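You operate a simulated robot arm through the tools that you are given. There is no shell and no other tool. Be economical: measure what you need, move in short steps, check, and stop when the job is done.

You run a simulated robot arm. Do the job below in one go: nothing can be reset, and whatever is moved stays where it is left.

Task
The overload has tripped: set its knob to 15 A, then press its reset button.
Fine: see the isolator latched first and leave it so; shut the box again.
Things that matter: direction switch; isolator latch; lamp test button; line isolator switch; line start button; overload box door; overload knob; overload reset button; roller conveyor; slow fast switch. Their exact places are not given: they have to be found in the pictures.

Only the result counts: the job must be done as asked and must still hold three seconds after the hand-in. Knocking over, shifting, dropping, spilling or breaking anything else fails it.

Robot
A 6-joint arm with a fingered hand, hanging from a carriage that runs on a gantry, over the field with the corners [-2.149, -0.85], [-1.225, -1.736], [0.575, 0.141], [-0.349, 1.027] (x, y) and turns from -6.039 to 5.969 rad about z. Base frame: it is fixed where the carriage stands at the start and does not move with it; the origin is on the floor, on the carriage's upright axis, x ahead of it, y to its left, z up. Readings come in m, rad, newtons and seconds.
With the tool pointing down near the work surface it reaches from about 0.1 to 0.56 m from the robot's upright axis, wherever it stands. Its first joint turns from -2.897 to 2.897 rad. Places, roughly: direction switch [0.3, -0.5, 1.3]; isolator latch [0.4, -0.5, 0.8]; lamp test button [0.4, -0.5, 1]; line isolator switch [0.4, -0.5, 0.9]; line start button [0.4, -0.5, 1.3]; overload box door [0.4, -0.4, 0.6]; overload knob [0.4, -0.5, 0.6]; overload reset button [0.5, -0.4, 0.6]; roller conveyor [1.9, 0, 0.5]; slow fast switch [0.3, -0.5, 1.2]. Payload 4 kg.
The TCP is the grasp point between the finger pads, 0.03 m short of the fingertips. In the tool frame z runs along the fingers and y along their closing line. The gripper opens to 0.104 m. The gripper's body begins 0.035 m behind the TCP. The gripper is a hand of 5 fingers: y runs from the thumb to the fingers, the wrist lies at [-0.015, -0.113, -0.19] in the tool frame, and closing takes about 1.5 s.
Orientation is told as [roll, pitch, yaw] about the base's x, y, z axes, in that order, counted from this pose: with the fingers straight down and the wrist toward the robot, the tool's x, y and z point along [0, 1, 0], [1, 0, 0] and [0, 0, -1] of the base frame.

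Tools
- The arm moves only by the tool drive_tool. Its argument "commands" is text: rows parted by semicolons, each of 6 numbers parted by spaces: the shift along the tool's x, y, z in m, then the turn, a rotation vector about the tool's x, y, z in degrees. In form: x y z wx wy wz; .... A call has 1 to 8 rows; each row shifts and turns the commanded pose from where the row before left it, along the tool's axes as they then stand. "hand" is the opening, from 0 (shut) to 1 (fully open), set as the call begins (left out, the last holds). A row lasts 0.2 s, in which the tool goes at most 0.05 m and 0.15 rad; a call with a longer step from one row to the next is refused whole, and so is a gripper value outside its range. A pose out of reach is approached as far as the arm can. The call stops where the force on the tool passes 60 N (or 10 N more than at its start, if that is more) or the arm is blocked; 0.2 s more then pass. Each finger travels about 0.045 m/s and halts on what it meets, pressing with about 31 N; the grip force reading is that of the motor and also rises with nothing between the fingers. The clock runs only during rows and for 0.2 s after the last one: add rows that do not move to give the fingers time. The reply holds the time, the measured pose of the TCP, the force on the tool along the base axes, the opening and the grip force, in the units named above and with some noise, with the torque about the TCP (base axes, N m) and any sound that the robot's microphone picked up.
- Cameras (640 x 400 px; columns grow to the right, rows downward): "scene" is now at [0.2062, -0.0626, 1.511]; the picture's right is [-1.00, -0.08, 0.00], its down [-0.07, 0.87, -0.49] and it looks along [0.04, -0.49, -0.87] (base axes); focal length 274 px, centre (320, 200). "wrist" rides on the gripper at [0.06, -0.083, -0.12] in the tool frame; the picture's right is [-0.79, 0.29, -0.54], its down [-0.56, -0.71, 0.44] and it looks along [-0.26, 0.65, 0.72] (tool axes); focal length 234 px, centre (320, 200).
- grab_frame(camera): a new picture of that camera. The clock stands still meanwhile.
- slide_trunk(by): slides the trunk up (or, below 0, down) by that many m; the arm and the scene camera ride with it, the base frame stays. It gives what a move gives, with no picture.
- base_move(legs): drives the robot by 1 to 6 legs, each [ahead, left, turn to the left] in m, m and rad, along the robot's own axes; the way and the turn of a leg run together, so that a leg with both is an arc; at most 1.5 m and 3.142 rad a leg. The arm and the cameras ride along, it lands a little off, and it stops where it bumps. It keeps to its track: a leg is cut to what the track allows. It gives what a move gives.
- move_fingers(index, middle, ring, little, thumb_bend, thumb_turn): sets how far each is bent, from 0 (flat) to 100 (curled in); at 30 the hand is open as for a grip, at 70 the pads meet at the TCP. One left out holds its place. A second passes; each finger stops where it meets its share of the squeeze, and holds until it gets a number again. A gripper value or a shape takes the hand back. It gives what a move gives, with no picture; readings hold the bend of each and the force on index, middle, ring, little, thumb and palm. thumb_turn goes from beside the hand (0) to across from the fingers (100), as for a grip.
- set_grasp(shape): the hand has 5 fingers and takes this shape, open, in about a second: jaw (thumb against the fingers, like two jaws); tri (thumb and two fingers); tip (a fingertip pinch); poke (one finger out to press); point (the index stretched); flat (the hand flat); cup (the hand cupped); fist (a fist). The gripper value then closes the fingers along that shape, each until it touches; the sizes above hold for jaw. It gives what a move gives, with no picture.
- aim_head(pan, tilt): turns the head with the scene camera to pan (to the left, within 2.705 rad either way) and tilt (down, from -0.506 to 1.204), counted from straight ahead of the robot. It gives what a move gives.
- locate(camera, pixels): for up to 12 pixels [column, row] of the newest picture of that camera ("zoom" is the newest enlarged one), the place [x, y, z] in the base frame of the surface seen there, good to about 0.002 m. The clock stands still meanwhile.
- zoom(camera, box): a new picture of the part [left, top, right, bottom] of that camera's present view, enlarged. The clock stands still meanwhile.
- hand_in(): hands the job in; it is judged then, once.

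Go step by step. Measure first, check grasps and placings, and put right what went wrong. The budget is 80 turns and 68 pictures, counting those below and the enlarged ones. Unless the task says otherwise, let go and move clear before handing in, and close with one line.

The tools are called after "Emit:" as a command line: name --argument value ..., lists and objects as JSON in quotes. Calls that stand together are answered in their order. drive_tool: Moves the arm, as the interface text tells. Its arguments: {"type":"object","properties":{"commands":{"type":"string"},"hand":{"type":"number"}},"required":["commands"]} The other tools are called the same way: slide_trunk (by) slides the trunk up or down; set_grasp (shape) gives the hand a shape; move_fingers (index, middle, ring, little, thumb_bend, thumb_turn) moves the fingers one by one; base_move (legs) drives the base; aim_head (pan, tilt) turns the head that bears the scene camera; grab_frame (camera) takes a picture; locate (camera, pixels) gives the place of the surface under pixels of a picture; zoom (camera, box) takes an enlarged picture of a part of a camera's view; hand_in () hands the job in.

At the start:

```text
clock: 0.0
tcp_pos: [0.318, -0.2516, 0.7485]
ee_rot: [-0.002, 0.0, -0.002]
contact_force: [-0.6, -0.6, -0.2]
torque: [0.0, 0.0, 0.02]
grip_width: 0.1036
gripper_force: 0.1
shape: jaw
bend: [30.0, 30.0, 30.0, 30.0, 30.0, 97.0]
finger forces: [0.0, 0.0, 0.0, 0.1, 0.0, 0.1]
trunk travel left (down, up): [-0.238, 0.36]
robot x, y, heading: [-0.0011, -0.0015, -0.001]
head pan, tilt: [-1.494, 1.061]
```

scene: 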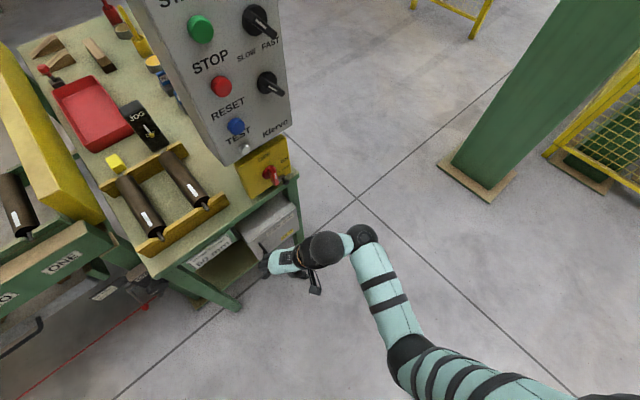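
wrist: 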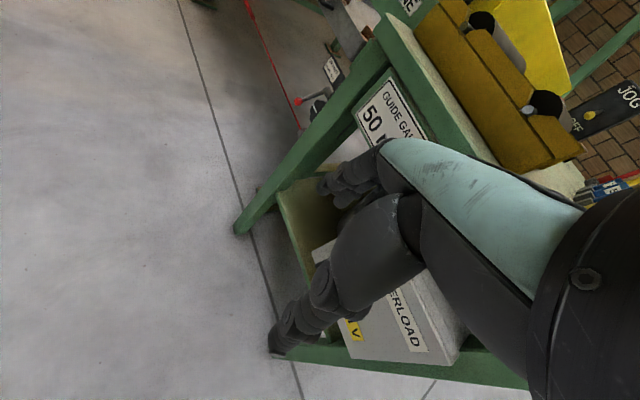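

The scene shows the pendant panel, a yellow isolator box with red switch at (270,172), and a grey overload box on the lower shelf near (265,230). I'll zoom in on both.

Emit:
zoom --camera "scene" --box '[220, 120, 320, 200]'

Emit:
zoom --camera "scene" --box '[180, 180, 330, 290]'

Emit:
zoom --camera "wrist" --box '[240, 160, 540, 400]'

```text
5.00 times, centred on (270, 160) of scene
```

zoom: 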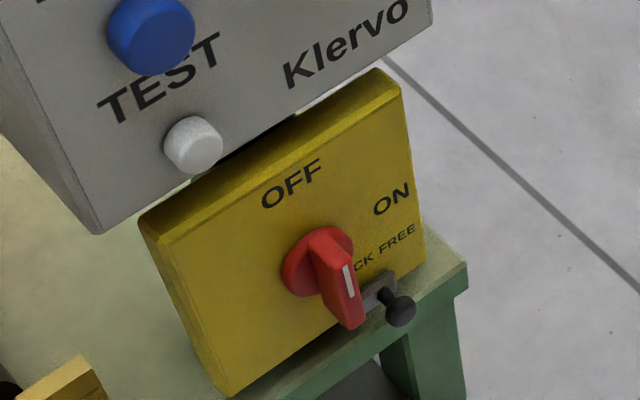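

```text
3.64 times, centred on (255, 235) of scene
```

zoom: 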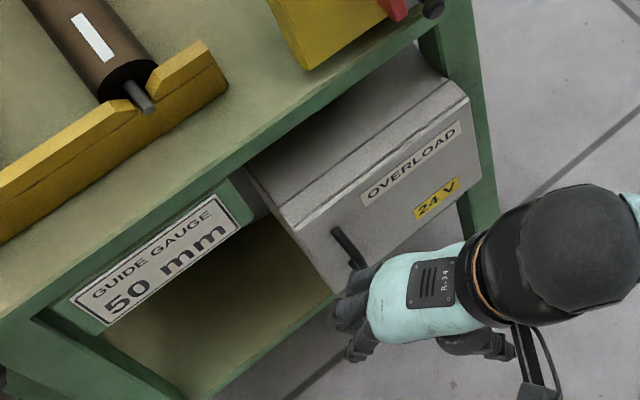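

```text
1.67 times, centred on (390, 280) of wrist
```

zoom: 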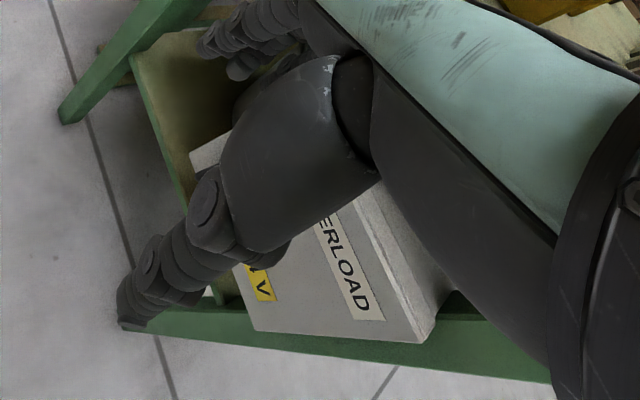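

The isolator handle and its latch (LOCK/FREE) need a closer view. I'll measure points on the box, isolator and latch.

Emit:
locate --camera "scene" --pixels '[[270, 172], [275, 182], [300, 181], [295, 178], [265, 158], [298, 160], [251, 193], [246, 241], [276, 254], [296, 221], [308, 211], [240, 150]]'

Emit:
zoom --camera "scene" --box '[255, 150, 305, 190]'

Emit:
locate --camera "zoom" --pixels '[[320, 200]]'

```text
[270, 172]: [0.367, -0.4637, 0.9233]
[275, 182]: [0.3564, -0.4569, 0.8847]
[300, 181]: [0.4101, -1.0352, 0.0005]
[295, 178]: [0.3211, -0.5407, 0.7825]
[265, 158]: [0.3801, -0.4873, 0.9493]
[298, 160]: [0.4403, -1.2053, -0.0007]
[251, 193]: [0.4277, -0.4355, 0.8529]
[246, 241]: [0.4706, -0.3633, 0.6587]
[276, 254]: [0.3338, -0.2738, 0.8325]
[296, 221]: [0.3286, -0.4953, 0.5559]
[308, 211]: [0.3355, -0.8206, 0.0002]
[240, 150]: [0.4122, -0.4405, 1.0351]
```

```text
10.00 times, centred on (280, 170) of scene
```

zoom: 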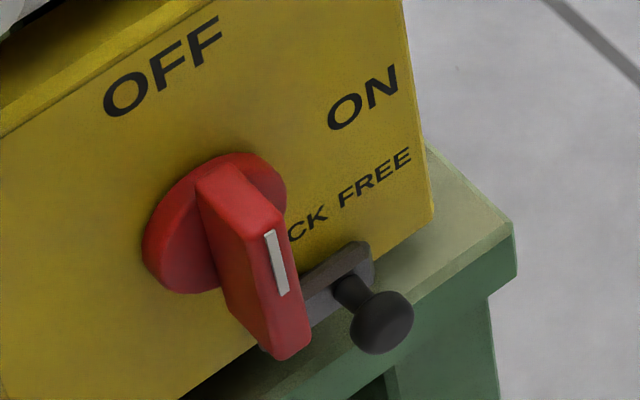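

```text
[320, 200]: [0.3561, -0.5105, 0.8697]
```

The handle mark seems at OFF (up), and the latch knob looks to sit at the right, by FREE. The panel faces about heading -0.76 rad, so I'll turn the robot to it, which also swings the arm out of view.

Emit:
base_move --legs '[[0, 0, -0.765]]'

Emit:
aim_head --pan -0.15 --tilt 0.95

Emit:
grab_frame --camera "scene"

```text
clock: 2.4
tcp_pos: [0.0575, -0.4019, 0.7471]
ee_rot: [-0.002, -0.001, -0.759]
contact_force: [-0.1, 0.0, -0.7]
torque: [0.01, 0.05, 0.01]
grip_width: 0.1037
gripper_force: 0.1
shape: jaw
bend: [30.0, 30.0, 30.0, 30.0, 30.0, 97.0]
finger forces: [0.1, 0.0, 0.0, 0.1, 0.0, 0.0]
trunk travel left (down, up): [-0.238, 0.36]
robot x, y, heading: [-0.0051, -0.0007, -0.756]
head pan, tilt: [-1.494, 1.061]
```

```text
clock: 3.9
tcp_pos: [0.0584, -0.4021, 0.7479]
ee_rot: [-0.005, 0.001, -0.758]
contact_force: [0.4, -0.2, 0.4]
torque: [0.01, 0.01, 0.02]
grip_width: 0.1035
gripper_force: 0.1
shape: jaw
bend: [30.0, 30.0, 30.0, 30.0, 30.0, 97.0]
finger forces: [0.0, 0.0, 0.0, 0.1, 0.0, 0.0]
trunk travel left (down, up): [-0.238, 0.36]
robot x, y, heading: [0.0015, 0.0005, -0.755]
head pan, tilt: [-0.15, 0.949]
```

```text
61 pictures are left
```

scene: 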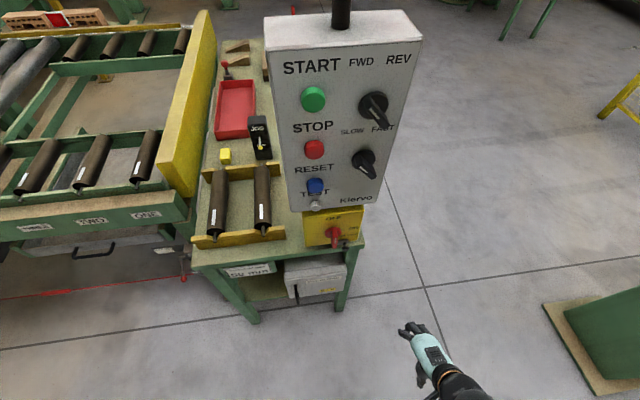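

Clear view now: the isolator at (333,232), overload box at (315,280). Zoom and measure.

Emit:
zoom --camera "scene" --box '[295, 200, 375, 250]'

Emit:
zoom --camera "scene" --box '[265, 245, 361, 305]'

Emit:
locate --camera "scene" --pixels '[[333, 232], [344, 242], [308, 240], [358, 226], [295, 290], [300, 295], [290, 268], [345, 265], [340, 288], [305, 300], [290, 305], [350, 243]]'

```text
8.00 times, centred on (335, 225) of scene
```

zoom: 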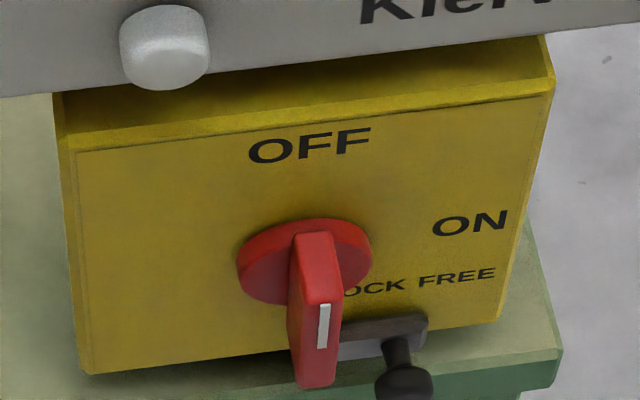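

```text
6.67 times, centred on (313, 275) of scene
```

zoom: 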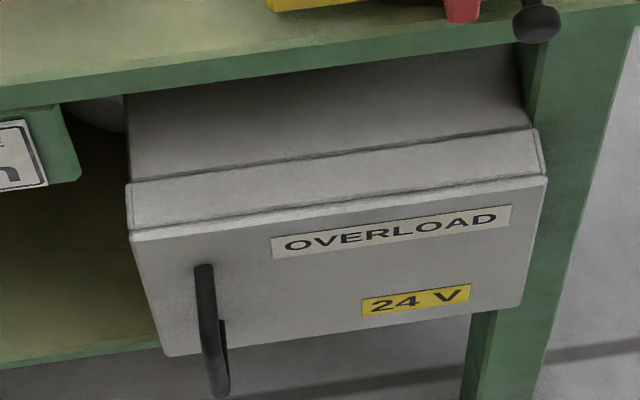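

```text
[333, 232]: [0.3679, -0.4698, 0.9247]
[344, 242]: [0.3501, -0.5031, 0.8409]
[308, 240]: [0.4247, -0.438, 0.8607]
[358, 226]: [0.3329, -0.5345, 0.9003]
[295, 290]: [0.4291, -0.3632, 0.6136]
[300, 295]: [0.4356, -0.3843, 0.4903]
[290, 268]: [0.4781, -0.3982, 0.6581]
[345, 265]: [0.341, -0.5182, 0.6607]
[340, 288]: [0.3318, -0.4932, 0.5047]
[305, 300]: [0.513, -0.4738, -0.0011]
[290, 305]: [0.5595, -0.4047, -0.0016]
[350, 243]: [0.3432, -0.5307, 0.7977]
```

Door handle at left (hinge at the right), vertical bar. I'll lower the trunk for a more frontal view.

Emit:
slide_trunk --by -0.2

Emit:
aim_head --pan -0.1 --tilt 0.85

Emit:
grab_frame --camera "scene"

```text
clock: 6.1
tcp_pos: [0.0586, -0.4017, 0.5482]
ee_rot: [-0.002, 0.001, -0.758]
contact_force: [-0.4, -0.4, -0.3]
torque: [0.01, 0.03, 0.0]
grip_width: 0.1037
gripper_force: 0.0
shape: jaw
bend: [30.0, 30.0, 30.0, 30.0, 30.0, 97.0]
finger forces: [0.0, 0.0, 0.0, 0.0, 0.1, 0.1]
trunk travel left (down, up): [-0.038, 0.56]
robot x, y, heading: [0.0005, -0.0026, -0.756]
head pan, tilt: [-0.15, 0.949]
```

```text
clock: 6.7
tcp_pos: [0.0581, -0.4012, 0.5484]
ee_rot: [-0.002, 0.001, -0.758]
contact_force: [-0.6, 0.6, -0.1]
torque: [-0.01, 0.0, -0.02]
grip_width: 0.104
gripper_force: 0.1
shape: jaw
bend: [30.0, 30.0, 30.0, 30.0, 30.0, 97.0]
finger forces: [0.0, 0.0, 0.1, 0.0, 0.0, 0.0]
trunk travel left (down, up): [-0.038, 0.56]
robot x, y, heading: [0.0019, -0.0037, -0.752]
head pan, tilt: [-0.099, 0.85]
```

```text
58 pictures are left
```

scene: 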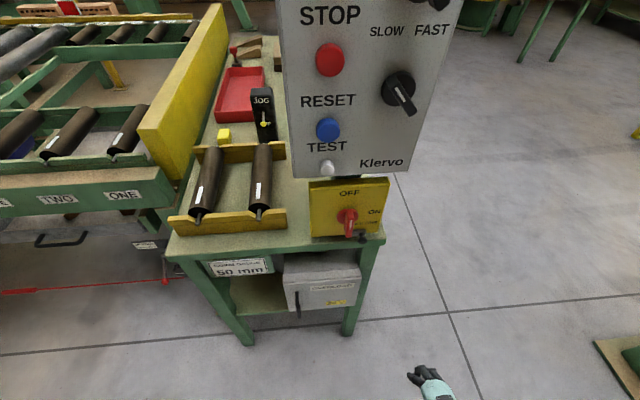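

Emit:
zoom --camera "scene" --box '[325, 195, 389, 245]'

Emit:
locate --camera "zoom" --pixels '[[240, 330], [375, 420], [385, 405], [405, 355], [300, 330], [220, 80], [580, 130], [200, 130]]'

Emit:
zoom --camera "scene" --box '[276, 250, 372, 325]'

```text
8.00 times, centred on (357, 220) of scene
```

zoom: 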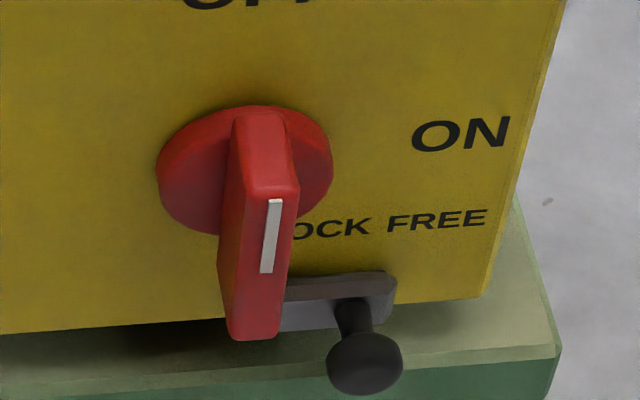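

```text
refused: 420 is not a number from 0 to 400
```

```text
5.33 times, centred on (324, 288) of scene
```

zoom: 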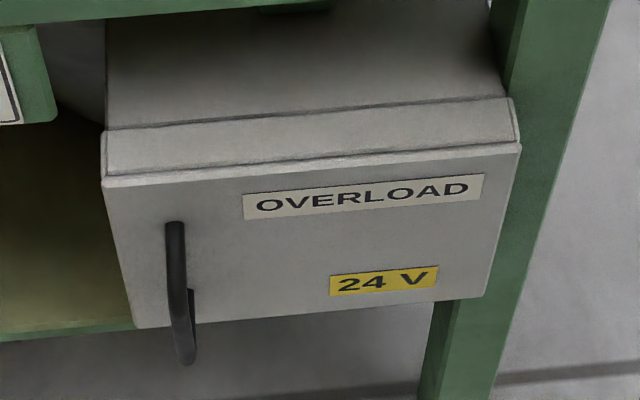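

The latch knob position relative to LOCK/FREE is ambiguous from here. I want a view from further right; first I check room to the green column.

Emit:
locate --camera "scene" --pixels '[[600, 348], [630, 370], [425, 375], [362, 236], [360, 239], [358, 234], [298, 305], [287, 274], [361, 277], [299, 312], [356, 305]]'

```text
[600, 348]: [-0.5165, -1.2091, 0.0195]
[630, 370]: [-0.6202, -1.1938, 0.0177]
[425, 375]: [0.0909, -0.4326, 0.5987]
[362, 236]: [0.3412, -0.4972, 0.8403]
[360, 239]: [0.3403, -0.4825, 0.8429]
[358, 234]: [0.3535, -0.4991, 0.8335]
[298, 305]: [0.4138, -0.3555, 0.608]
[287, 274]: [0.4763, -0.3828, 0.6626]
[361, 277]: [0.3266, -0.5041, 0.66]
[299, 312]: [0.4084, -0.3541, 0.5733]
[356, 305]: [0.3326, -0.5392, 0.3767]
```

The column is far off. Moving the carriage right 0.3 m to look at the latch from the right.

Emit:
base_move --legs '[[0, -0.35, 0]]'

Emit:
aim_head --pan 0.6 --tilt 0.75

Emit:
grab_frame --camera "scene"

```text
clock: 9.0
tcp_pos: [-0.1764, -0.6515, 0.548]
ee_rot: [0.0, -0.001, -0.755]
contact_force: [0.4, 0.0, 0.2]
torque: [0.0, -0.03, 0.03]
grip_width: 0.1037
gripper_force: 0.1
shape: jaw
bend: [30.0, 30.0, 30.0, 30.0, 30.0, 97.0]
finger forces: [0.1, 0.0, 0.1, 0.1, 0.1, 0.0]
trunk travel left (down, up): [-0.038, 0.56]
robot x, y, heading: [-0.2343, -0.2522, -0.757]
head pan, tilt: [-0.099, 0.85]
```

```text
clock: 10.1
tcp_pos: [-0.1775, -0.6514, 0.5476]
ee_rot: [-0.002, 0.0, -0.755]
contact_force: [-0.7, -0.5, 0.3]
torque: [0.02, 0.0, 0.01]
grip_width: 0.1036
gripper_force: 0.1
shape: jaw
bend: [30.0, 30.0, 30.0, 30.0, 30.0, 97.0]
finger forces: [0.1, 0.0, 0.0, 0.0, 0.0, 0.0]
trunk travel left (down, up): [-0.038, 0.56]
robot x, y, heading: [-0.2358, -0.2514, -0.752]
head pan, tilt: [0.6, 0.75]
```

```text
55 pictures are left
```

scene: 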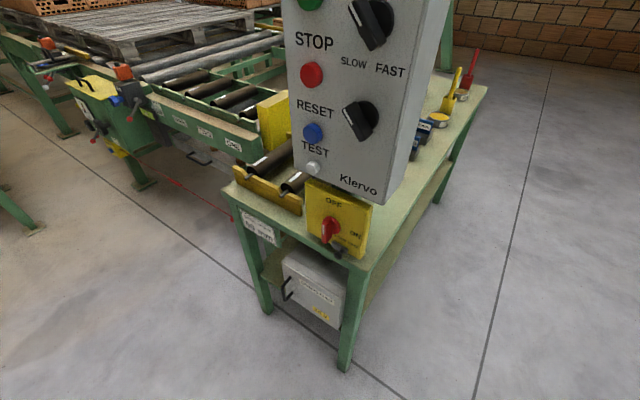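

Emit:
zoom --camera "scene" --box '[310, 205, 374, 261]'

Emit:
zoom --camera "scene" --box '[265, 245, 361, 335]'

```text
7.14 times, centred on (342, 233) of scene
```

zoom: 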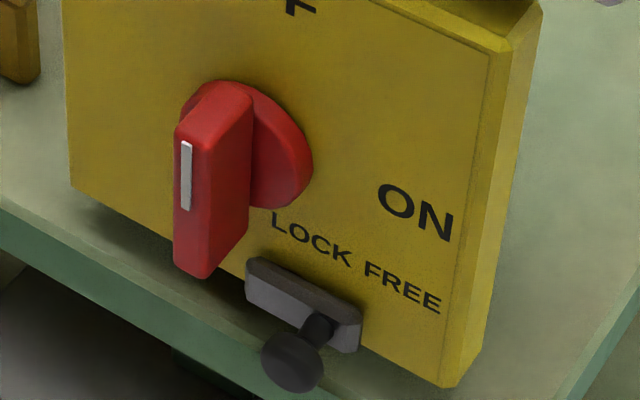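

```text
4.44 times, centred on (313, 290) of scene
```

zoom: 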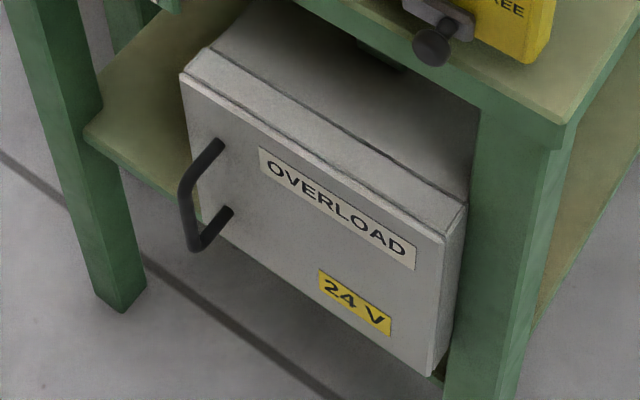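

The plate runs under LOCK with the stem near its right part. I'll measure along-face coordinates to compare.

Emit:
zoom --camera "scene" --box '[325, 230, 357, 258]'

Emit:
locate --camera "zoom" --pixels '[[220, 70], [415, 175], [120, 145], [330, 260], [310, 230], [130, 120], [300, 200], [240, 305], [150, 180], [60, 70], [280, 240], [520, 220]]'

```text
14.29 times, centred on (341, 244) of scene
```

zoom: 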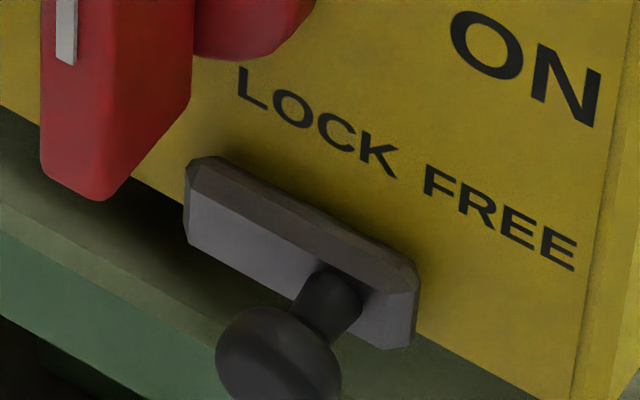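

```text
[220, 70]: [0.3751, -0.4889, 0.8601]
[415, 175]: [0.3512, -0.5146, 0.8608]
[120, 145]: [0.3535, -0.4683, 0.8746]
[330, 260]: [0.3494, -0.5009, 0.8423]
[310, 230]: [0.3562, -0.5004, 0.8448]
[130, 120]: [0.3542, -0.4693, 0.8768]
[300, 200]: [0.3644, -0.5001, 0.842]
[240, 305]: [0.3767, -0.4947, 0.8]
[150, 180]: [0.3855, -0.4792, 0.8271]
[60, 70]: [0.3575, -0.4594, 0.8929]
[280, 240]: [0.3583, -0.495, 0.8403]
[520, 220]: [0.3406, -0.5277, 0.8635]
```

Along the face: plate centre s≈0.117, stem ≈0.125; LOCK text centre ≈0.115, FREE ≈0.15, so whether it is locked isn't certain; I'll test by sliding the knob left. First, orient the hand horizontally (closing line horizontal) in free space.

Emit:
slide_trunk --by 0.2

Emit:
drive_tool --commands "0 0 -0.01 0 0 8.5; 0 0 -0.01 0 0 8.5; 0 0 -0.01 0 0 8.5; 0 0 -0.01 0 0 8.5; 0 0 -0.01 0 0 8.5; 0 0 -0.01 0 0 8.5; 0 0 -0.01 0 0 8.5; 0 0 -0.01 0 0 8.5"

Emit:
drive_tool --commands "0 0 0 0 0 8.5; 0 0 0 0 0 8.5; 0 0 0 0 0 5; 0 0 0 0 8.5 0; 0 0 0 0 8.5 0; 0 0 0 0 8.5 0; 0 0 0 0 8.5 0; 0 0 0 0 8.5 0"

Emit:
drive_tool --commands "0 0 0 0 8.5 0; 0 0 0 0 8.5 0; 0 0 0 0 8.5 0; 0 0 0 0 8.5 0; 0 0 0 0 8.5 0; 0 0 0 0 5 0; 0 0 0 0 0 0"

```text
clock: 12.2
tcp_pos: [-0.1765, -0.652, 0.7478]
ee_rot: [-0.001, 0.0, -0.756]
contact_force: [0.3, 0.0, -0.1]
torque: [0.01, 0.01, 0.01]
grip_width: 0.1038
gripper_force: 0.1
shape: jaw
bend: [30.0, 30.0, 30.0, 30.0, 30.0, 97.0]
finger forces: [0.0, 0.0, 0.0, 0.0, 0.1, 0.1]
trunk travel left (down, up): [-0.238, 0.36]
robot x, y, heading: [-0.2363, -0.2496, -0.754]
head pan, tilt: [0.6, 0.75]
```

```text
clock: 14.0
tcp_pos: [-0.1892, -0.6647, 0.7902]
ee_rot: [-0.002, -0.007, -1.931]
contact_force: [-0.9, 1.5, -0.9]
torque: [-0.11, -0.07, 0.0]
grip_width: 0.1039
gripper_force: 0.0
shape: jaw
bend: [30.0, 30.0, 30.0, 30.0, 30.0, 97.0]
finger forces: [0.0, 0.0, 0.0, 0.0, 0.1, 0.0]
out of reach, approached as far as the arm can: row 7, 8
trunk travel left (down, up): [-0.238, 0.36]
robot x, y, heading: [-0.2357, -0.2518, -0.754]
head pan, tilt: [0.6, 0.75]
```

```text
clock: 15.8
tcp_pos: [-0.212, -0.6864, 0.7371]
ee_rot: [0.744, -0.001, -2.326]
contact_force: [0.3, -0.1, 0.3]
torque: [0.0, 0.01, 0.01]
grip_width: 0.1038
gripper_force: 0.0
shape: jaw
bend: [30.0, 30.0, 30.0, 30.0, 30.0, 97.0]
finger forces: [0.0, 0.1, 0.0, 0.0, 0.0, 0.0]
out of reach, approached as far as the arm can: row 1, 2, 3
trunk travel left (down, up): [-0.238, 0.36]
robot x, y, heading: [-0.2377, -0.2504, -0.755]
head pan, tilt: [0.6, 0.75]
```

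```text
clock: 17.4
tcp_pos: [-0.2115, -0.6872, 0.7371]
ee_rot: [1.573, -0.002, -2.326]
contact_force: [0.0, -0.3, 0.2]
torque: [0.01, -0.02, -0.07]
grip_width: 0.1038
gripper_force: 0.1
shape: jaw
bend: [30.0, 30.0, 30.0, 30.0, 30.0, 97.0]
finger forces: [0.1, 0.0, 0.0, 0.1, 0.0, 0.0]
trunk travel left (down, up): [-0.238, 0.36]
robot x, y, heading: [-0.2364, -0.255, -0.754]
head pan, tilt: [0.6, 0.75]
```

The hand is now horizontal pointing at the panel. Move carriage left 0.52 and ahead 0.08, raise trunk 0.1 and look with wrist camera.

Emit:
base_move --legs '[[0, 0.52, 0], [0.06, 0, 0]]'

Emit:
slide_trunk --by 0.1

Emit:
aim_head --pan -0.3 --tilt 1.0

Emit:
grab_frame --camera "wrist"

Emit:
grab_frame --camera "scene"

```text
clock: 21.1
tcp_pos: [0.1937, -0.3449, 0.7373]
ee_rot: [1.571, -0.003, -2.331]
contact_force: [0.5, -0.3, -0.5]
torque: [-0.02, -0.01, -0.03]
grip_width: 0.1038
gripper_force: 0.0
shape: jaw
bend: [30.0, 30.0, 30.0, 30.0, 30.0, 97.0]
finger forces: [0.1, 0.0, 0.0, 0.1, 0.0, 0.0]
trunk travel left (down, up): [-0.238, 0.36]
robot x, y, heading: [0.1731, 0.0945, -0.76]
head pan, tilt: [0.6, 0.75]
```

```text
clock: 22.4
tcp_pos: [0.1929, -0.3458, 0.8358]
ee_rot: [1.57, -0.002, -2.331]
contact_force: [0.6, 1.5, 0.6]
torque: [0.04, -0.08, 0.01]
grip_width: 0.1037
gripper_force: 0.0
shape: jaw
bend: [30.0, 30.0, 30.0, 30.0, 30.0, 97.0]
finger forces: [0.1, 0.0, 0.0, 0.0, 0.0, 0.0]
trunk travel left (down, up): [-0.338, 0.26]
robot x, y, heading: [0.1723, 0.0931, -0.765]
head pan, tilt: [0.6, 0.75]
```

```text
clock: 23.6
tcp_pos: [0.1943, -0.3453, 0.837]
ee_rot: [1.571, -0.002, -2.332]
contact_force: [-0.2, 0.2, 0.3]
torque: [-0.01, -0.03, -0.01]
grip_width: 0.1039
gripper_force: 0.1
shape: jaw
bend: [30.0, 30.0, 30.0, 30.0, 30.0, 97.0]
finger forces: [0.0, 0.0, 0.0, 0.1, 0.0, 0.0]
trunk travel left (down, up): [-0.338, 0.26]
robot x, y, heading: [0.1774, 0.093, -0.757]
head pan, tilt: [-0.3, 1.0]
```

```text
51 pictures are left
```

wrist: 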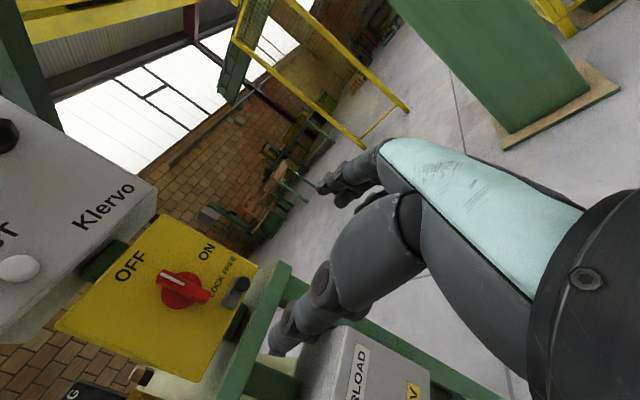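

```text
50 pictures are left
```

scene: 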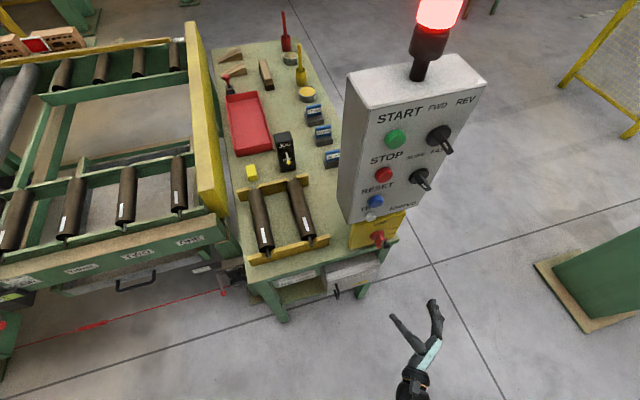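

Emit:
zoom --camera "wrist" --box '[100, 200, 276, 310]'

Emit:
locate --camera "zoom" --pixels '[[500, 320], [520, 300], [380, 330], [470, 230], [430, 310], [250, 305], [135, 210], [400, 200]]'

```text
3.64 times, centred on (188, 255) of wrist
```

zoom: 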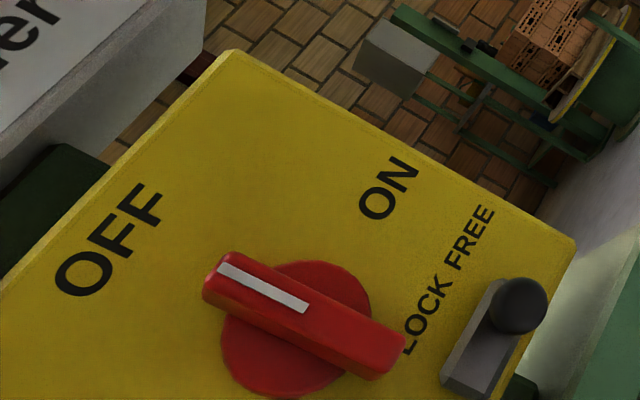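

```text
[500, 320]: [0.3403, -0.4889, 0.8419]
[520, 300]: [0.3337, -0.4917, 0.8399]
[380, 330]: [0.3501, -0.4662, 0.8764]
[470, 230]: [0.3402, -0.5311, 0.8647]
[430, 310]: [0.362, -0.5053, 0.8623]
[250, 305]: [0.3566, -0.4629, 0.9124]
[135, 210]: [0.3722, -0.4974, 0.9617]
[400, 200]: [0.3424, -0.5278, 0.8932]
```

The knob sits at the right end of the plate, so I'll push it left from its right side with one finger. Set the poke shape and see where the fingertip is.

Emit:
set_grasp --shape "poke"

Emit:
grab_frame --camera "wrist"

Emit:
zoom --camera "scene" --box '[340, 220, 500, 400]'

```text
clock: 24.5
tcp_pos: [0.1936, -0.345, 0.8368]
ee_rot: [1.572, -0.001, -2.331]
contact_force: [-0.4, 0.3, 0.0]
torque: [0.01, -0.02, 0.01]
grip_width: 0.0
gripper_force: 0.0
shape: poke
bend: [70.0, 70.0, 99.0, 99.0, 100.0, 100.0]
finger forces: [0.0, 0.0, 0.0, 0.1, 0.0, 0.0]
trunk travel left (down, up): [-0.338, 0.26]
robot x, y, heading: [0.1671, 0.0915, -0.76]
head pan, tilt: [-0.3, 1.0]
```

```text
48 pictures are left
```

wrist: 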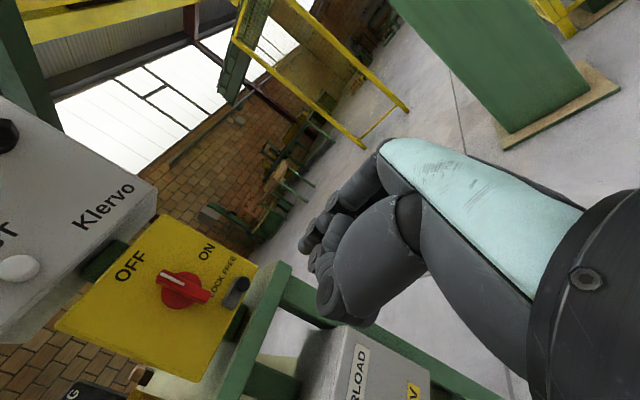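

```text
2.22 times, centred on (420, 310) of scene
```

zoom: 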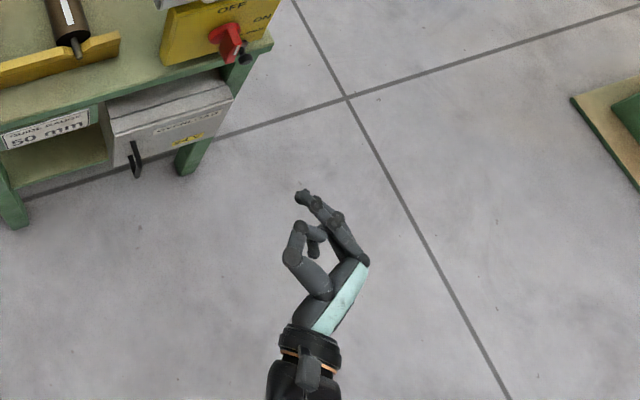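

Index and middle point forward with tip 0.03 past TCP. I'll bring the base 0.1 ahead, then shift the hand right of the knob.

Emit:
base_move --legs '[[0.08, 0, 0]]'

Emit:
drive_tool --commands "0.003 0.03 0 0 0 0; 0.002 0.03 0 0 0 0; 0 0 0.03 0 0 0; 0 0 0.03 0 0 0; 0 0 0 0 0 0"

Emit:
grab_frame --camera "wrist"

```text
clock: 25.6
tcp_pos: [0.2521, -0.4005, 0.8368]
ee_rot: [1.57, -0.003, -2.332]
contact_force: [-0.4, -0.5, -0.3]
torque: [-0.01, -0.02, 0.02]
grip_width: 0.0
gripper_force: 0.0
shape: poke
bend: [70.0, 70.0, 99.0, 99.0, 100.0, 100.0]
finger forces: [0.0, 0.0, 0.0, 0.1, 0.0, 0.1]
trunk travel left (down, up): [-0.338, 0.26]
robot x, y, heading: [0.2287, 0.0391, -0.759]
head pan, tilt: [-0.3, 1.0]
```

```text
clock: 26.8
tcp_pos: [0.2542, -0.4853, 0.8416]
ee_rot: [1.57, -0.003, -2.333]
contact_force: [-0.5, 0.0, 0.7]
torque: [-0.02, -0.01, 0.01]
grip_width: 0.0
gripper_force: 0.2
shape: poke
bend: [70.0, 70.0, 99.0, 99.0, 100.0, 100.0]
finger forces: [0.0, 0.1, 0.0, 0.1, 0.1, 0.0]
trunk travel left (down, up): [-0.338, 0.26]
robot x, y, heading: [0.2309, 0.0402, -0.764]
head pan, tilt: [-0.3, 1.0]
```

```text
46 pictures are left
```

wrist: 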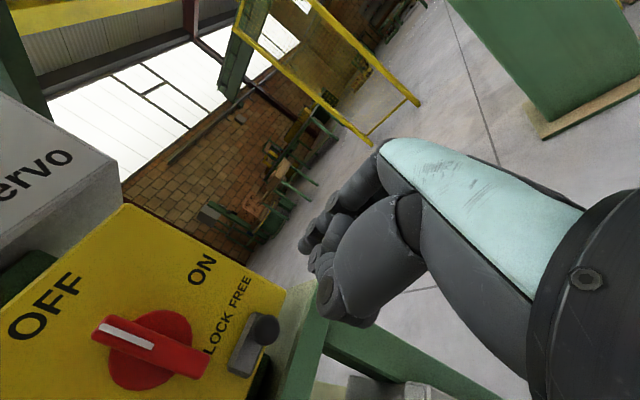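

Fingertips near (303,245), knob at (264,328). Measure both.

Emit:
locate --camera "wrist" --pixels '[[264, 328], [258, 335], [272, 325], [305, 243], [318, 262], [325, 295], [240, 360], [320, 225]]'

Emit:
zoom --camera "wrist" --box '[200, 180, 400, 380]'

```text
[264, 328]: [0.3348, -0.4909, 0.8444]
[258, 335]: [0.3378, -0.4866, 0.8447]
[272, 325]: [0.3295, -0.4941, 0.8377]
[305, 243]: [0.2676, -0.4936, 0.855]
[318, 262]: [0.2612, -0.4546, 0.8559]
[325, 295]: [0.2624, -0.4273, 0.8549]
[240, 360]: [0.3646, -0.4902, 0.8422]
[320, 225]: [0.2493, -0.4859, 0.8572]
```

```text
2.00 times, centred on (300, 280) of wrist
```

zoom: 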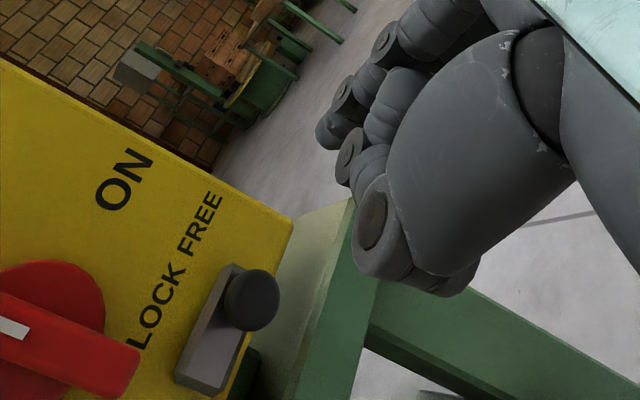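

Index tip is level with the knob (z≈0.846) and 45 mm short. Advance 0.047, then push left gently.

Emit:
drive_tool --commands "0 0 0.016 0 0 0; 0 0 0.016 0 0 0; 0 0 0.015 0 0 0; 0 -0.01 0 0 0 0; 0 -0.01 0 0 0 0; 0 -0.005 0 0 0 0; 0 0 0 0 0 0"

Emit:
zoom --camera "wrist" --box '[150, 180, 400, 380]'

```text
clock: 28.4
tcp_pos: [0.305, -0.4983, 0.8404]
ee_rot: [1.571, -0.003, -2.333]
contact_force: [0.4, -0.9, -0.2]
torque: [0.02, 0.0, -0.01]
grip_width: 0.0001
gripper_force: 0.2
shape: poke
bend: [70.0, 70.0, 99.0, 99.0, 100.0, 100.0]
finger forces: [0.1, 0.0, 0.0, 0.1, 0.0, 0.0]
trunk travel left (down, up): [-0.338, 0.26]
robot x, y, heading: [0.2314, 0.0424, -0.761]
head pan, tilt: [-0.3, 1.0]
```

```text
2.00 times, centred on (275, 280) of wrist
```

zoom: 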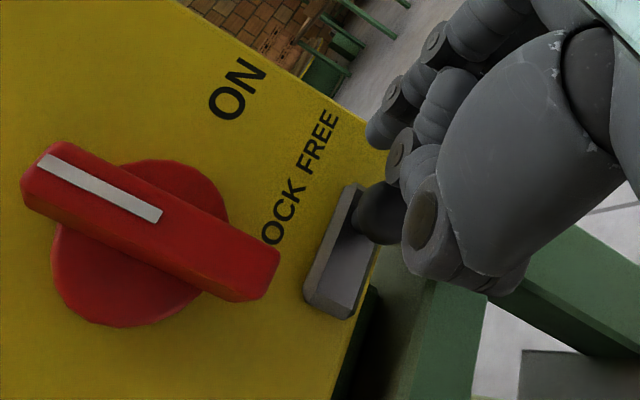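

No contact yet; the finger is just right of the knob. Continue left in small steps.

Emit:
drive_tool --commands "0 -0.005 0 0 0 0; 0 -0.005 0 0 0 0; 0 -0.005 0 0 0 0; 0 -0.005 0 0 0 0; 0 0 0 0 0 0"

Emit:
zoom --camera "wrist" --box '[150, 180, 400, 380]'

```text
clock: 29.6
tcp_pos: [0.3152, -0.4876, 0.8418]
ee_rot: [1.57, -0.004, -2.337]
contact_force: [-6.7, -10.2, -3.6]
torque: [-0.05, 0.14, -0.3]
grip_width: 0.0
gripper_force: 0.0
shape: poke
bend: [70.0, 70.0, 99.0, 99.0, 100.0, 100.0]
finger forces: [0.1, 13.1, 0.1, 0.0, 0.0, 0.0]
trunk travel left (down, up): [-0.338, 0.26]
robot x, y, heading: [0.228, 0.0362, -0.757]
head pan, tilt: [-0.3, 1.0]
```

```text
2.00 times, centred on (275, 280) of wrist
```

zoom: 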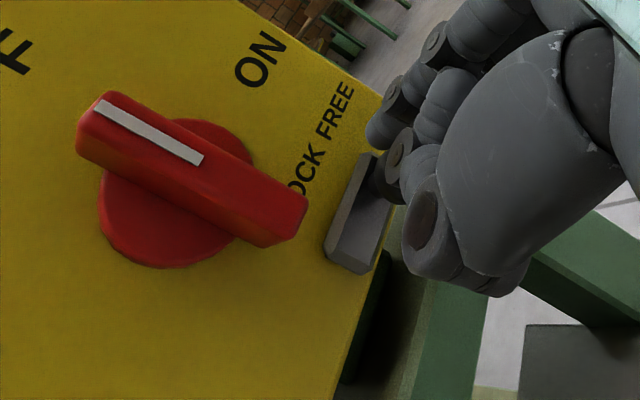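

Contact on the middle finger (13 N). Push further left in small steps.

Emit:
drive_tool --commands "0 -0.004 0 0 0 0; 0 -0.004 0 0 0 0; 0 -0.004 0 0 0 0; 0 -0.004 0 0 0 0; 0 0 0 0 0 0"

Emit:
zoom --camera "wrist" --box '[150, 180, 400, 380]'

```text
clock: 30.8
tcp_pos: [0.3214, -0.4803, 0.8439]
ee_rot: [1.572, -0.01, -2.338]
contact_force: [-18.6, -28.1, -1.8]
torque: [-0.15, 0.18, -0.76]
grip_width: 0.0001
gripper_force: 0.1
shape: poke
bend: [70.0, 70.0, 99.0, 99.0, 100.0, 100.0]
finger forces: [7.7, 24.8, 0.0, 0.0, 0.0, 0.0]
trunk travel left (down, up): [-0.338, 0.26]
robot x, y, heading: [0.2307, 0.0342, -0.758]
head pan, tilt: [-0.3, 1.0]
```

```text
2.00 times, centred on (275, 280) of wrist
```

zoom: 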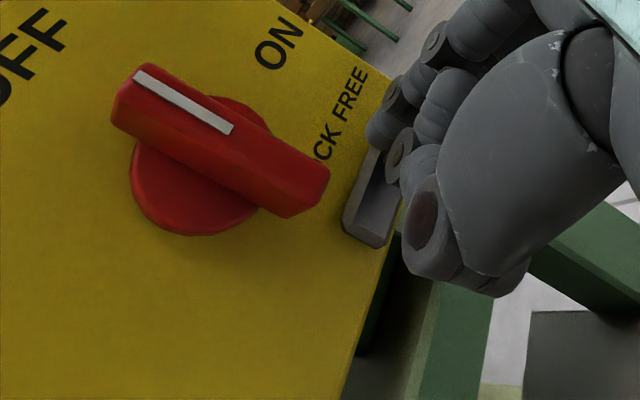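

Resistance is 34 N now. Back off right and compare the knob's position.

Emit:
drive_tool --commands "0 0.016 0 0 0 0; 0 0.02 0 0 0 0; 0 0.01 -0.02 0 0 0; 0 0 -0.03 0 0 0; 0 0 0 0 0 0"

Emit:
zoom --camera "wrist" --box '[100, 180, 350, 380]'

Emit:
locate --camera "wrist" --pixels '[[264, 328], [258, 335], [272, 325], [240, 360]]'

```text
clock: 32.0
tcp_pos: [0.2613, -0.4718, 0.8415]
ee_rot: [1.57, -0.002, -2.332]
contact_force: [0.0, -0.1, 0.2]
torque: [0.01, -0.03, -0.01]
grip_width: 0.0001
gripper_force: 0.2
shape: poke
bend: [70.0, 70.0, 99.0, 99.0, 100.0, 100.0]
finger forces: [0.1, 0.0, 0.0, 0.0, 0.1, 0.0]
trunk travel left (down, up): [-0.338, 0.26]
robot x, y, heading: [0.2295, 0.037, -0.76]
head pan, tilt: [-0.3, 1.0]
```

```text
2.00 times, centred on (225, 280) of wrist
```

zoom: 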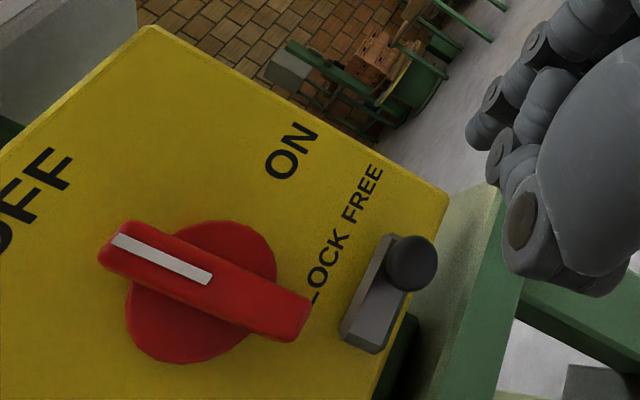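

```text
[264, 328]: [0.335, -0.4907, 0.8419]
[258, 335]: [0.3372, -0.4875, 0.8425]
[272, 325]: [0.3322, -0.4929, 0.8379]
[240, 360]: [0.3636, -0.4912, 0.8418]
```

The knob seems not to have moved, which suggests it is a slider already under LOCK. Verify by measuring ball and plate again.

Emit:
locate --camera "zoom" --pixels '[[411, 262], [345, 335], [390, 242], [385, 345], [325, 255], [362, 193], [370, 320], [435, 262], [390, 262]]'

Emit:
zoom --camera "wrist" --box '[235, 270, 335, 370]'

```text
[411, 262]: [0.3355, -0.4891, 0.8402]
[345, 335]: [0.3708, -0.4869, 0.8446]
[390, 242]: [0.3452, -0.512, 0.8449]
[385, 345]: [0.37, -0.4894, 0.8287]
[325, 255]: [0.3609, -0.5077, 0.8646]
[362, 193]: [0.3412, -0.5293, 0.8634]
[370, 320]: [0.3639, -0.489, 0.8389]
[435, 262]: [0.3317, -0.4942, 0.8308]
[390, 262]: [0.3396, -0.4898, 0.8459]
```

```text
4.00 times, centred on (285, 320) of wrist
```

zoom: 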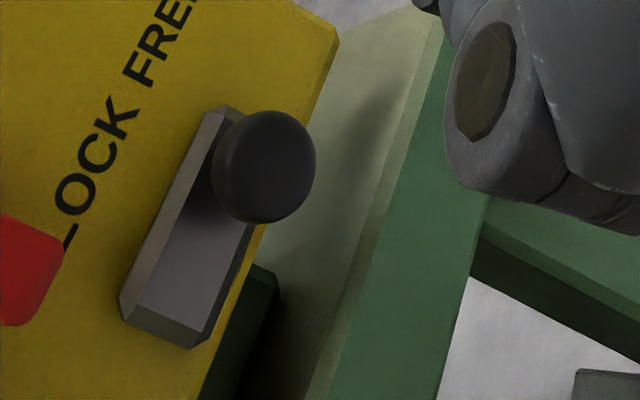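

The finger likely wedged the ball between index and middle, so the test isn't conclusive. I'll repeat with the hand 10 mm higher so the middle finger meets the ball squarely, then look while pushing.

Emit:
drive_tool --commands "0.01 0.005 0.03 0 0 0; 0 0.003 0.021 0 0 0; 0 -0.01 0 0 0 0; 0 -0.01 0 0 0 0; 0 -0.005 0 0 0 0; 0 -0.004 0 0 0 0; 0 -0.004 0 0 0 0; 0 0 0 0 0 0"

Emit:
zoom --camera "scene" --box '[320, 180, 480, 290]'

Emit:
zoom --camera "wrist" --box '[150, 180, 400, 380]'

```text
clock: 33.8
tcp_pos: [0.3145, -0.49, 0.8526]
ee_rot: [1.571, -0.002, -2.334]
contact_force: [-1.7, -1.9, 0.0]
torque: [-0.05, 0.03, -0.1]
grip_width: 0.0001
gripper_force: 0.0
shape: poke
bend: [70.0, 70.0, 99.0, 99.0, 100.0, 100.0]
finger forces: [0.0, 2.6, 0.0, 0.0, 0.1, 0.0]
trunk travel left (down, up): [-0.338, 0.26]
robot x, y, heading: [0.2354, 0.0341, -0.764]
head pan, tilt: [-0.3, 1.0]
```

```text
3.64 times, centred on (400, 235) of scene
```

zoom: 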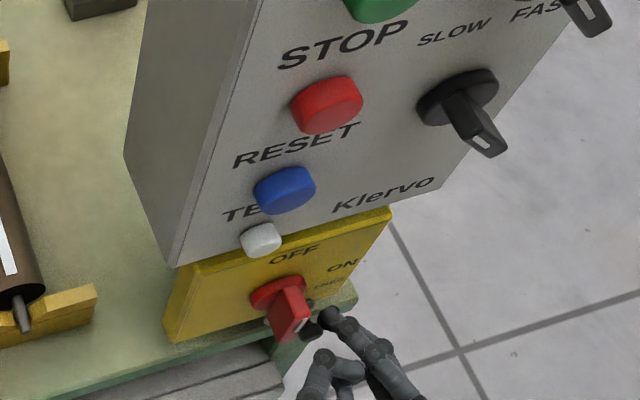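

```text
2.00 times, centred on (275, 280) of wrist
```

zoom: 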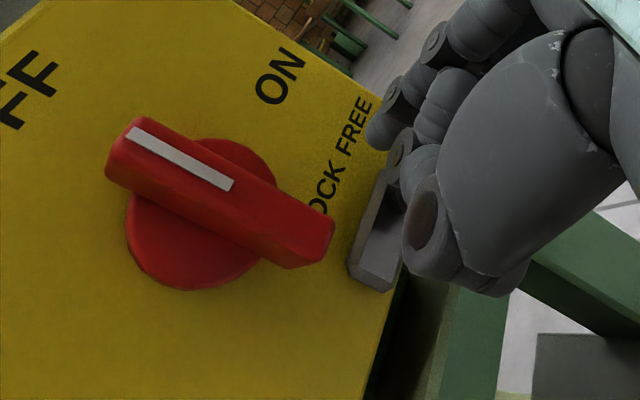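

Light contact (2.6 N) on the ball. Push left 16 mm more and watch from the scene camera.

Emit:
drive_tool --commands "0 -0.004 0 0 0 0; 0 -0.004 0 0 0 0; 0 -0.004 0 0 0 0; 0 -0.004 0 0 0 0; 0 -0.002 0 0 0 0; 0 0 0 0 0 0"

Emit:
zoom --camera "scene" --box '[370, 230, 434, 280]'

```text
clock: 35.2
tcp_pos: [0.3265, -0.4822, 0.8566]
ee_rot: [1.578, -0.007, -2.333]
contact_force: [-4.8, -19.9, 12.5]
torque: [-0.43, -0.06, -0.29]
grip_width: 0.0001
gripper_force: 0.1
shape: poke
bend: [70.0, 70.0, 99.0, 99.0, 100.0, 100.0]
finger forces: [0.1, 21.0, 0.0, 0.1, 0.0, 0.0]
trunk travel left (down, up): [-0.338, 0.26]
robot x, y, heading: [0.2317, 0.0365, -0.762]
head pan, tilt: [-0.3, 1.0]
```

```text
8.00 times, centred on (402, 255) of scene
```

zoom: 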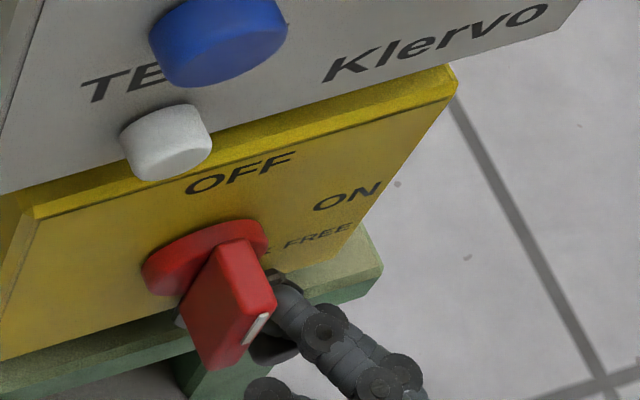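

The ball doesn't budge (finger starts riding over it), so the latch is home on the LOCK side. Back off and check it's undisturbed.

Emit:
drive_tool --commands "0 0.018 0 0 0 0; 0 0.02 0 0 0 0; 0 0.01 -0.03 0 0 0; 0 0 -0.04 0 0 0; 0 0 -0.04 0 0 0; 0 0 0 0 0 0"

Emit:
zoom --camera "wrist" --box '[150, 200, 310, 340]'

Emit:
locate --camera "zoom" --pixels '[[320, 200]]'

```text
clock: 36.6
tcp_pos: [0.2141, -0.4349, 0.851]
ee_rot: [1.57, -0.001, -2.333]
contact_force: [-0.7, 0.2, 0.0]
torque: [-0.04, 0.02, -0.02]
grip_width: 0.0003
gripper_force: 0.0
shape: poke
bend: [70.0, 70.0, 99.0, 99.0, 100.0, 100.0]
finger forces: [0.1, 0.0, 0.0, 0.0, 0.1, 0.0]
trunk travel left (down, up): [-0.338, 0.26]
robot x, y, heading: [0.2312, 0.0388, -0.761]
head pan, tilt: [-0.3, 1.0]
```

```text
2.86 times, centred on (230, 270) of wrist
```

zoom: 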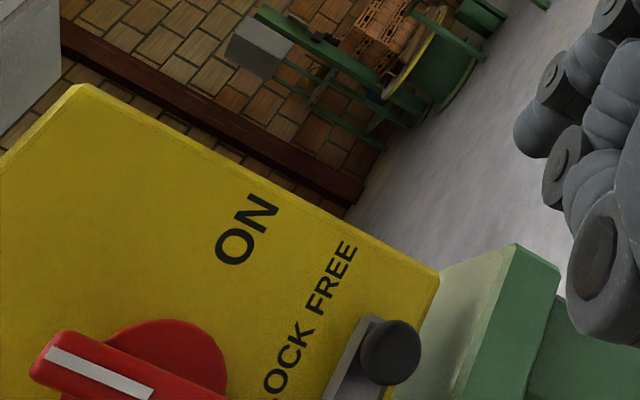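

```text
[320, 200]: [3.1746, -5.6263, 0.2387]
```

Latch unchanged, against its LOCK end, handle at OFF. Now the door: open jaw, move the base back and left, lower the trunk to handle height.

Emit:
set_grasp --shape "jaw"

Emit:
base_move --legs '[[-0.08, 0.15, 0]]'

Emit:
slide_trunk --by -0.262

Emit:
grab_frame --camera "wrist"

Emit:
grab_frame --camera "scene"

```text
clock: 37.5
tcp_pos: [0.2132, -0.435, 0.8523]
ee_rot: [1.57, -0.002, -2.333]
contact_force: [-0.6, 0.3, 0.4]
torque: [-0.01, -0.01, 0.01]
grip_width: 0.1041
gripper_force: 0.1
shape: jaw
bend: [30.0, 30.0, 30.0, 30.0, 30.0, 97.0]
finger forces: [0.0, 0.1, 0.0, 0.0, 0.0, 0.1]
trunk travel left (down, up): [-0.338, 0.26]
robot x, y, heading: [0.2327, 0.0395, -0.764]
head pan, tilt: [-0.3, 1.0]
```

```text
clock: 38.9
tcp_pos: [0.2583, -0.2716, 0.8519]
ee_rot: [1.571, -0.002, -2.333]
contact_force: [-1.3, 1.0, 0.5]
torque: [-0.01, -0.04, -0.01]
grip_width: 0.1037
gripper_force: 0.0
shape: jaw
bend: [30.0, 30.0, 30.0, 30.0, 30.0, 97.0]
finger forces: [0.0, 0.0, 0.0, 0.0, 0.0, 0.0]
trunk travel left (down, up): [-0.338, 0.26]
robot x, y, heading: [0.2734, 0.1968, -0.762]
head pan, tilt: [-0.3, 1.0]
```

```text
clock: 41.6
tcp_pos: [0.2586, -0.2723, 0.5909]
ee_rot: [1.572, -0.002, -2.333]
contact_force: [0.3, 0.2, -0.1]
torque: [0.0, 0.0, -0.02]
grip_width: 0.104
gripper_force: 0.0
shape: jaw
bend: [30.0, 30.0, 30.0, 30.0, 30.0, 97.0]
finger forces: [0.1, 0.1, 0.0, 0.0, 0.0, 0.0]
trunk travel left (down, up): [-0.076, 0.522]
robot x, y, heading: [0.2764, 0.2043, -0.76]
head pan, tilt: [-0.3, 1.0]
```

```text
35 pictures are left
```

wrist: 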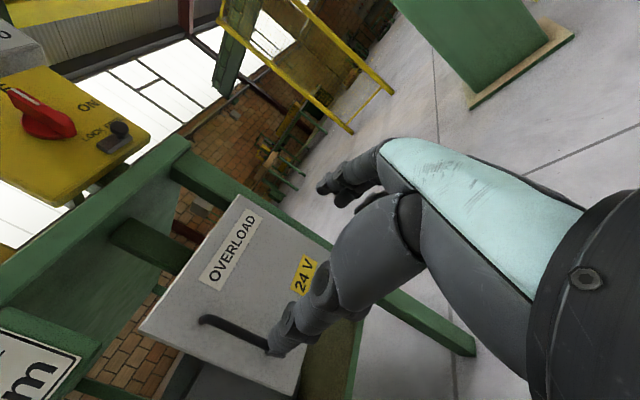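

```text
34 pictures are left
```

scene: 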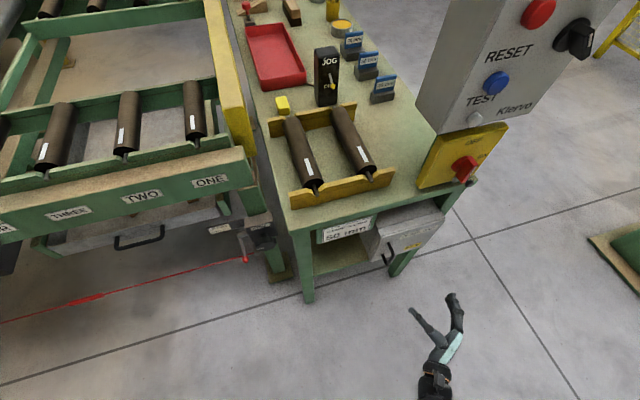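

The handle bar runs from (203,320) to (268,350) in the wrist view; measure it and the door.

Emit:
locate --camera "wrist" --pixels '[[208, 320], [235, 331], [258, 343], [150, 330], [250, 205], [230, 280], [320, 240], [285, 335]]'

Emit:
locate --camera "scene" --pixels '[[384, 255], [388, 262]]'

```text
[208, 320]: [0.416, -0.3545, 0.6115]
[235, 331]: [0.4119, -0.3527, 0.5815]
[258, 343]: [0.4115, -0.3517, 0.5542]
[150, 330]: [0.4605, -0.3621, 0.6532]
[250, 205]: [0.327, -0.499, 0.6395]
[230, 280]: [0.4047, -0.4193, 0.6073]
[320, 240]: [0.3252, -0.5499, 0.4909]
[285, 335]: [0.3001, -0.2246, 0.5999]
```

```text
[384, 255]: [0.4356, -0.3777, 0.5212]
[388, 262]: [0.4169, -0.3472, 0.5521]
```

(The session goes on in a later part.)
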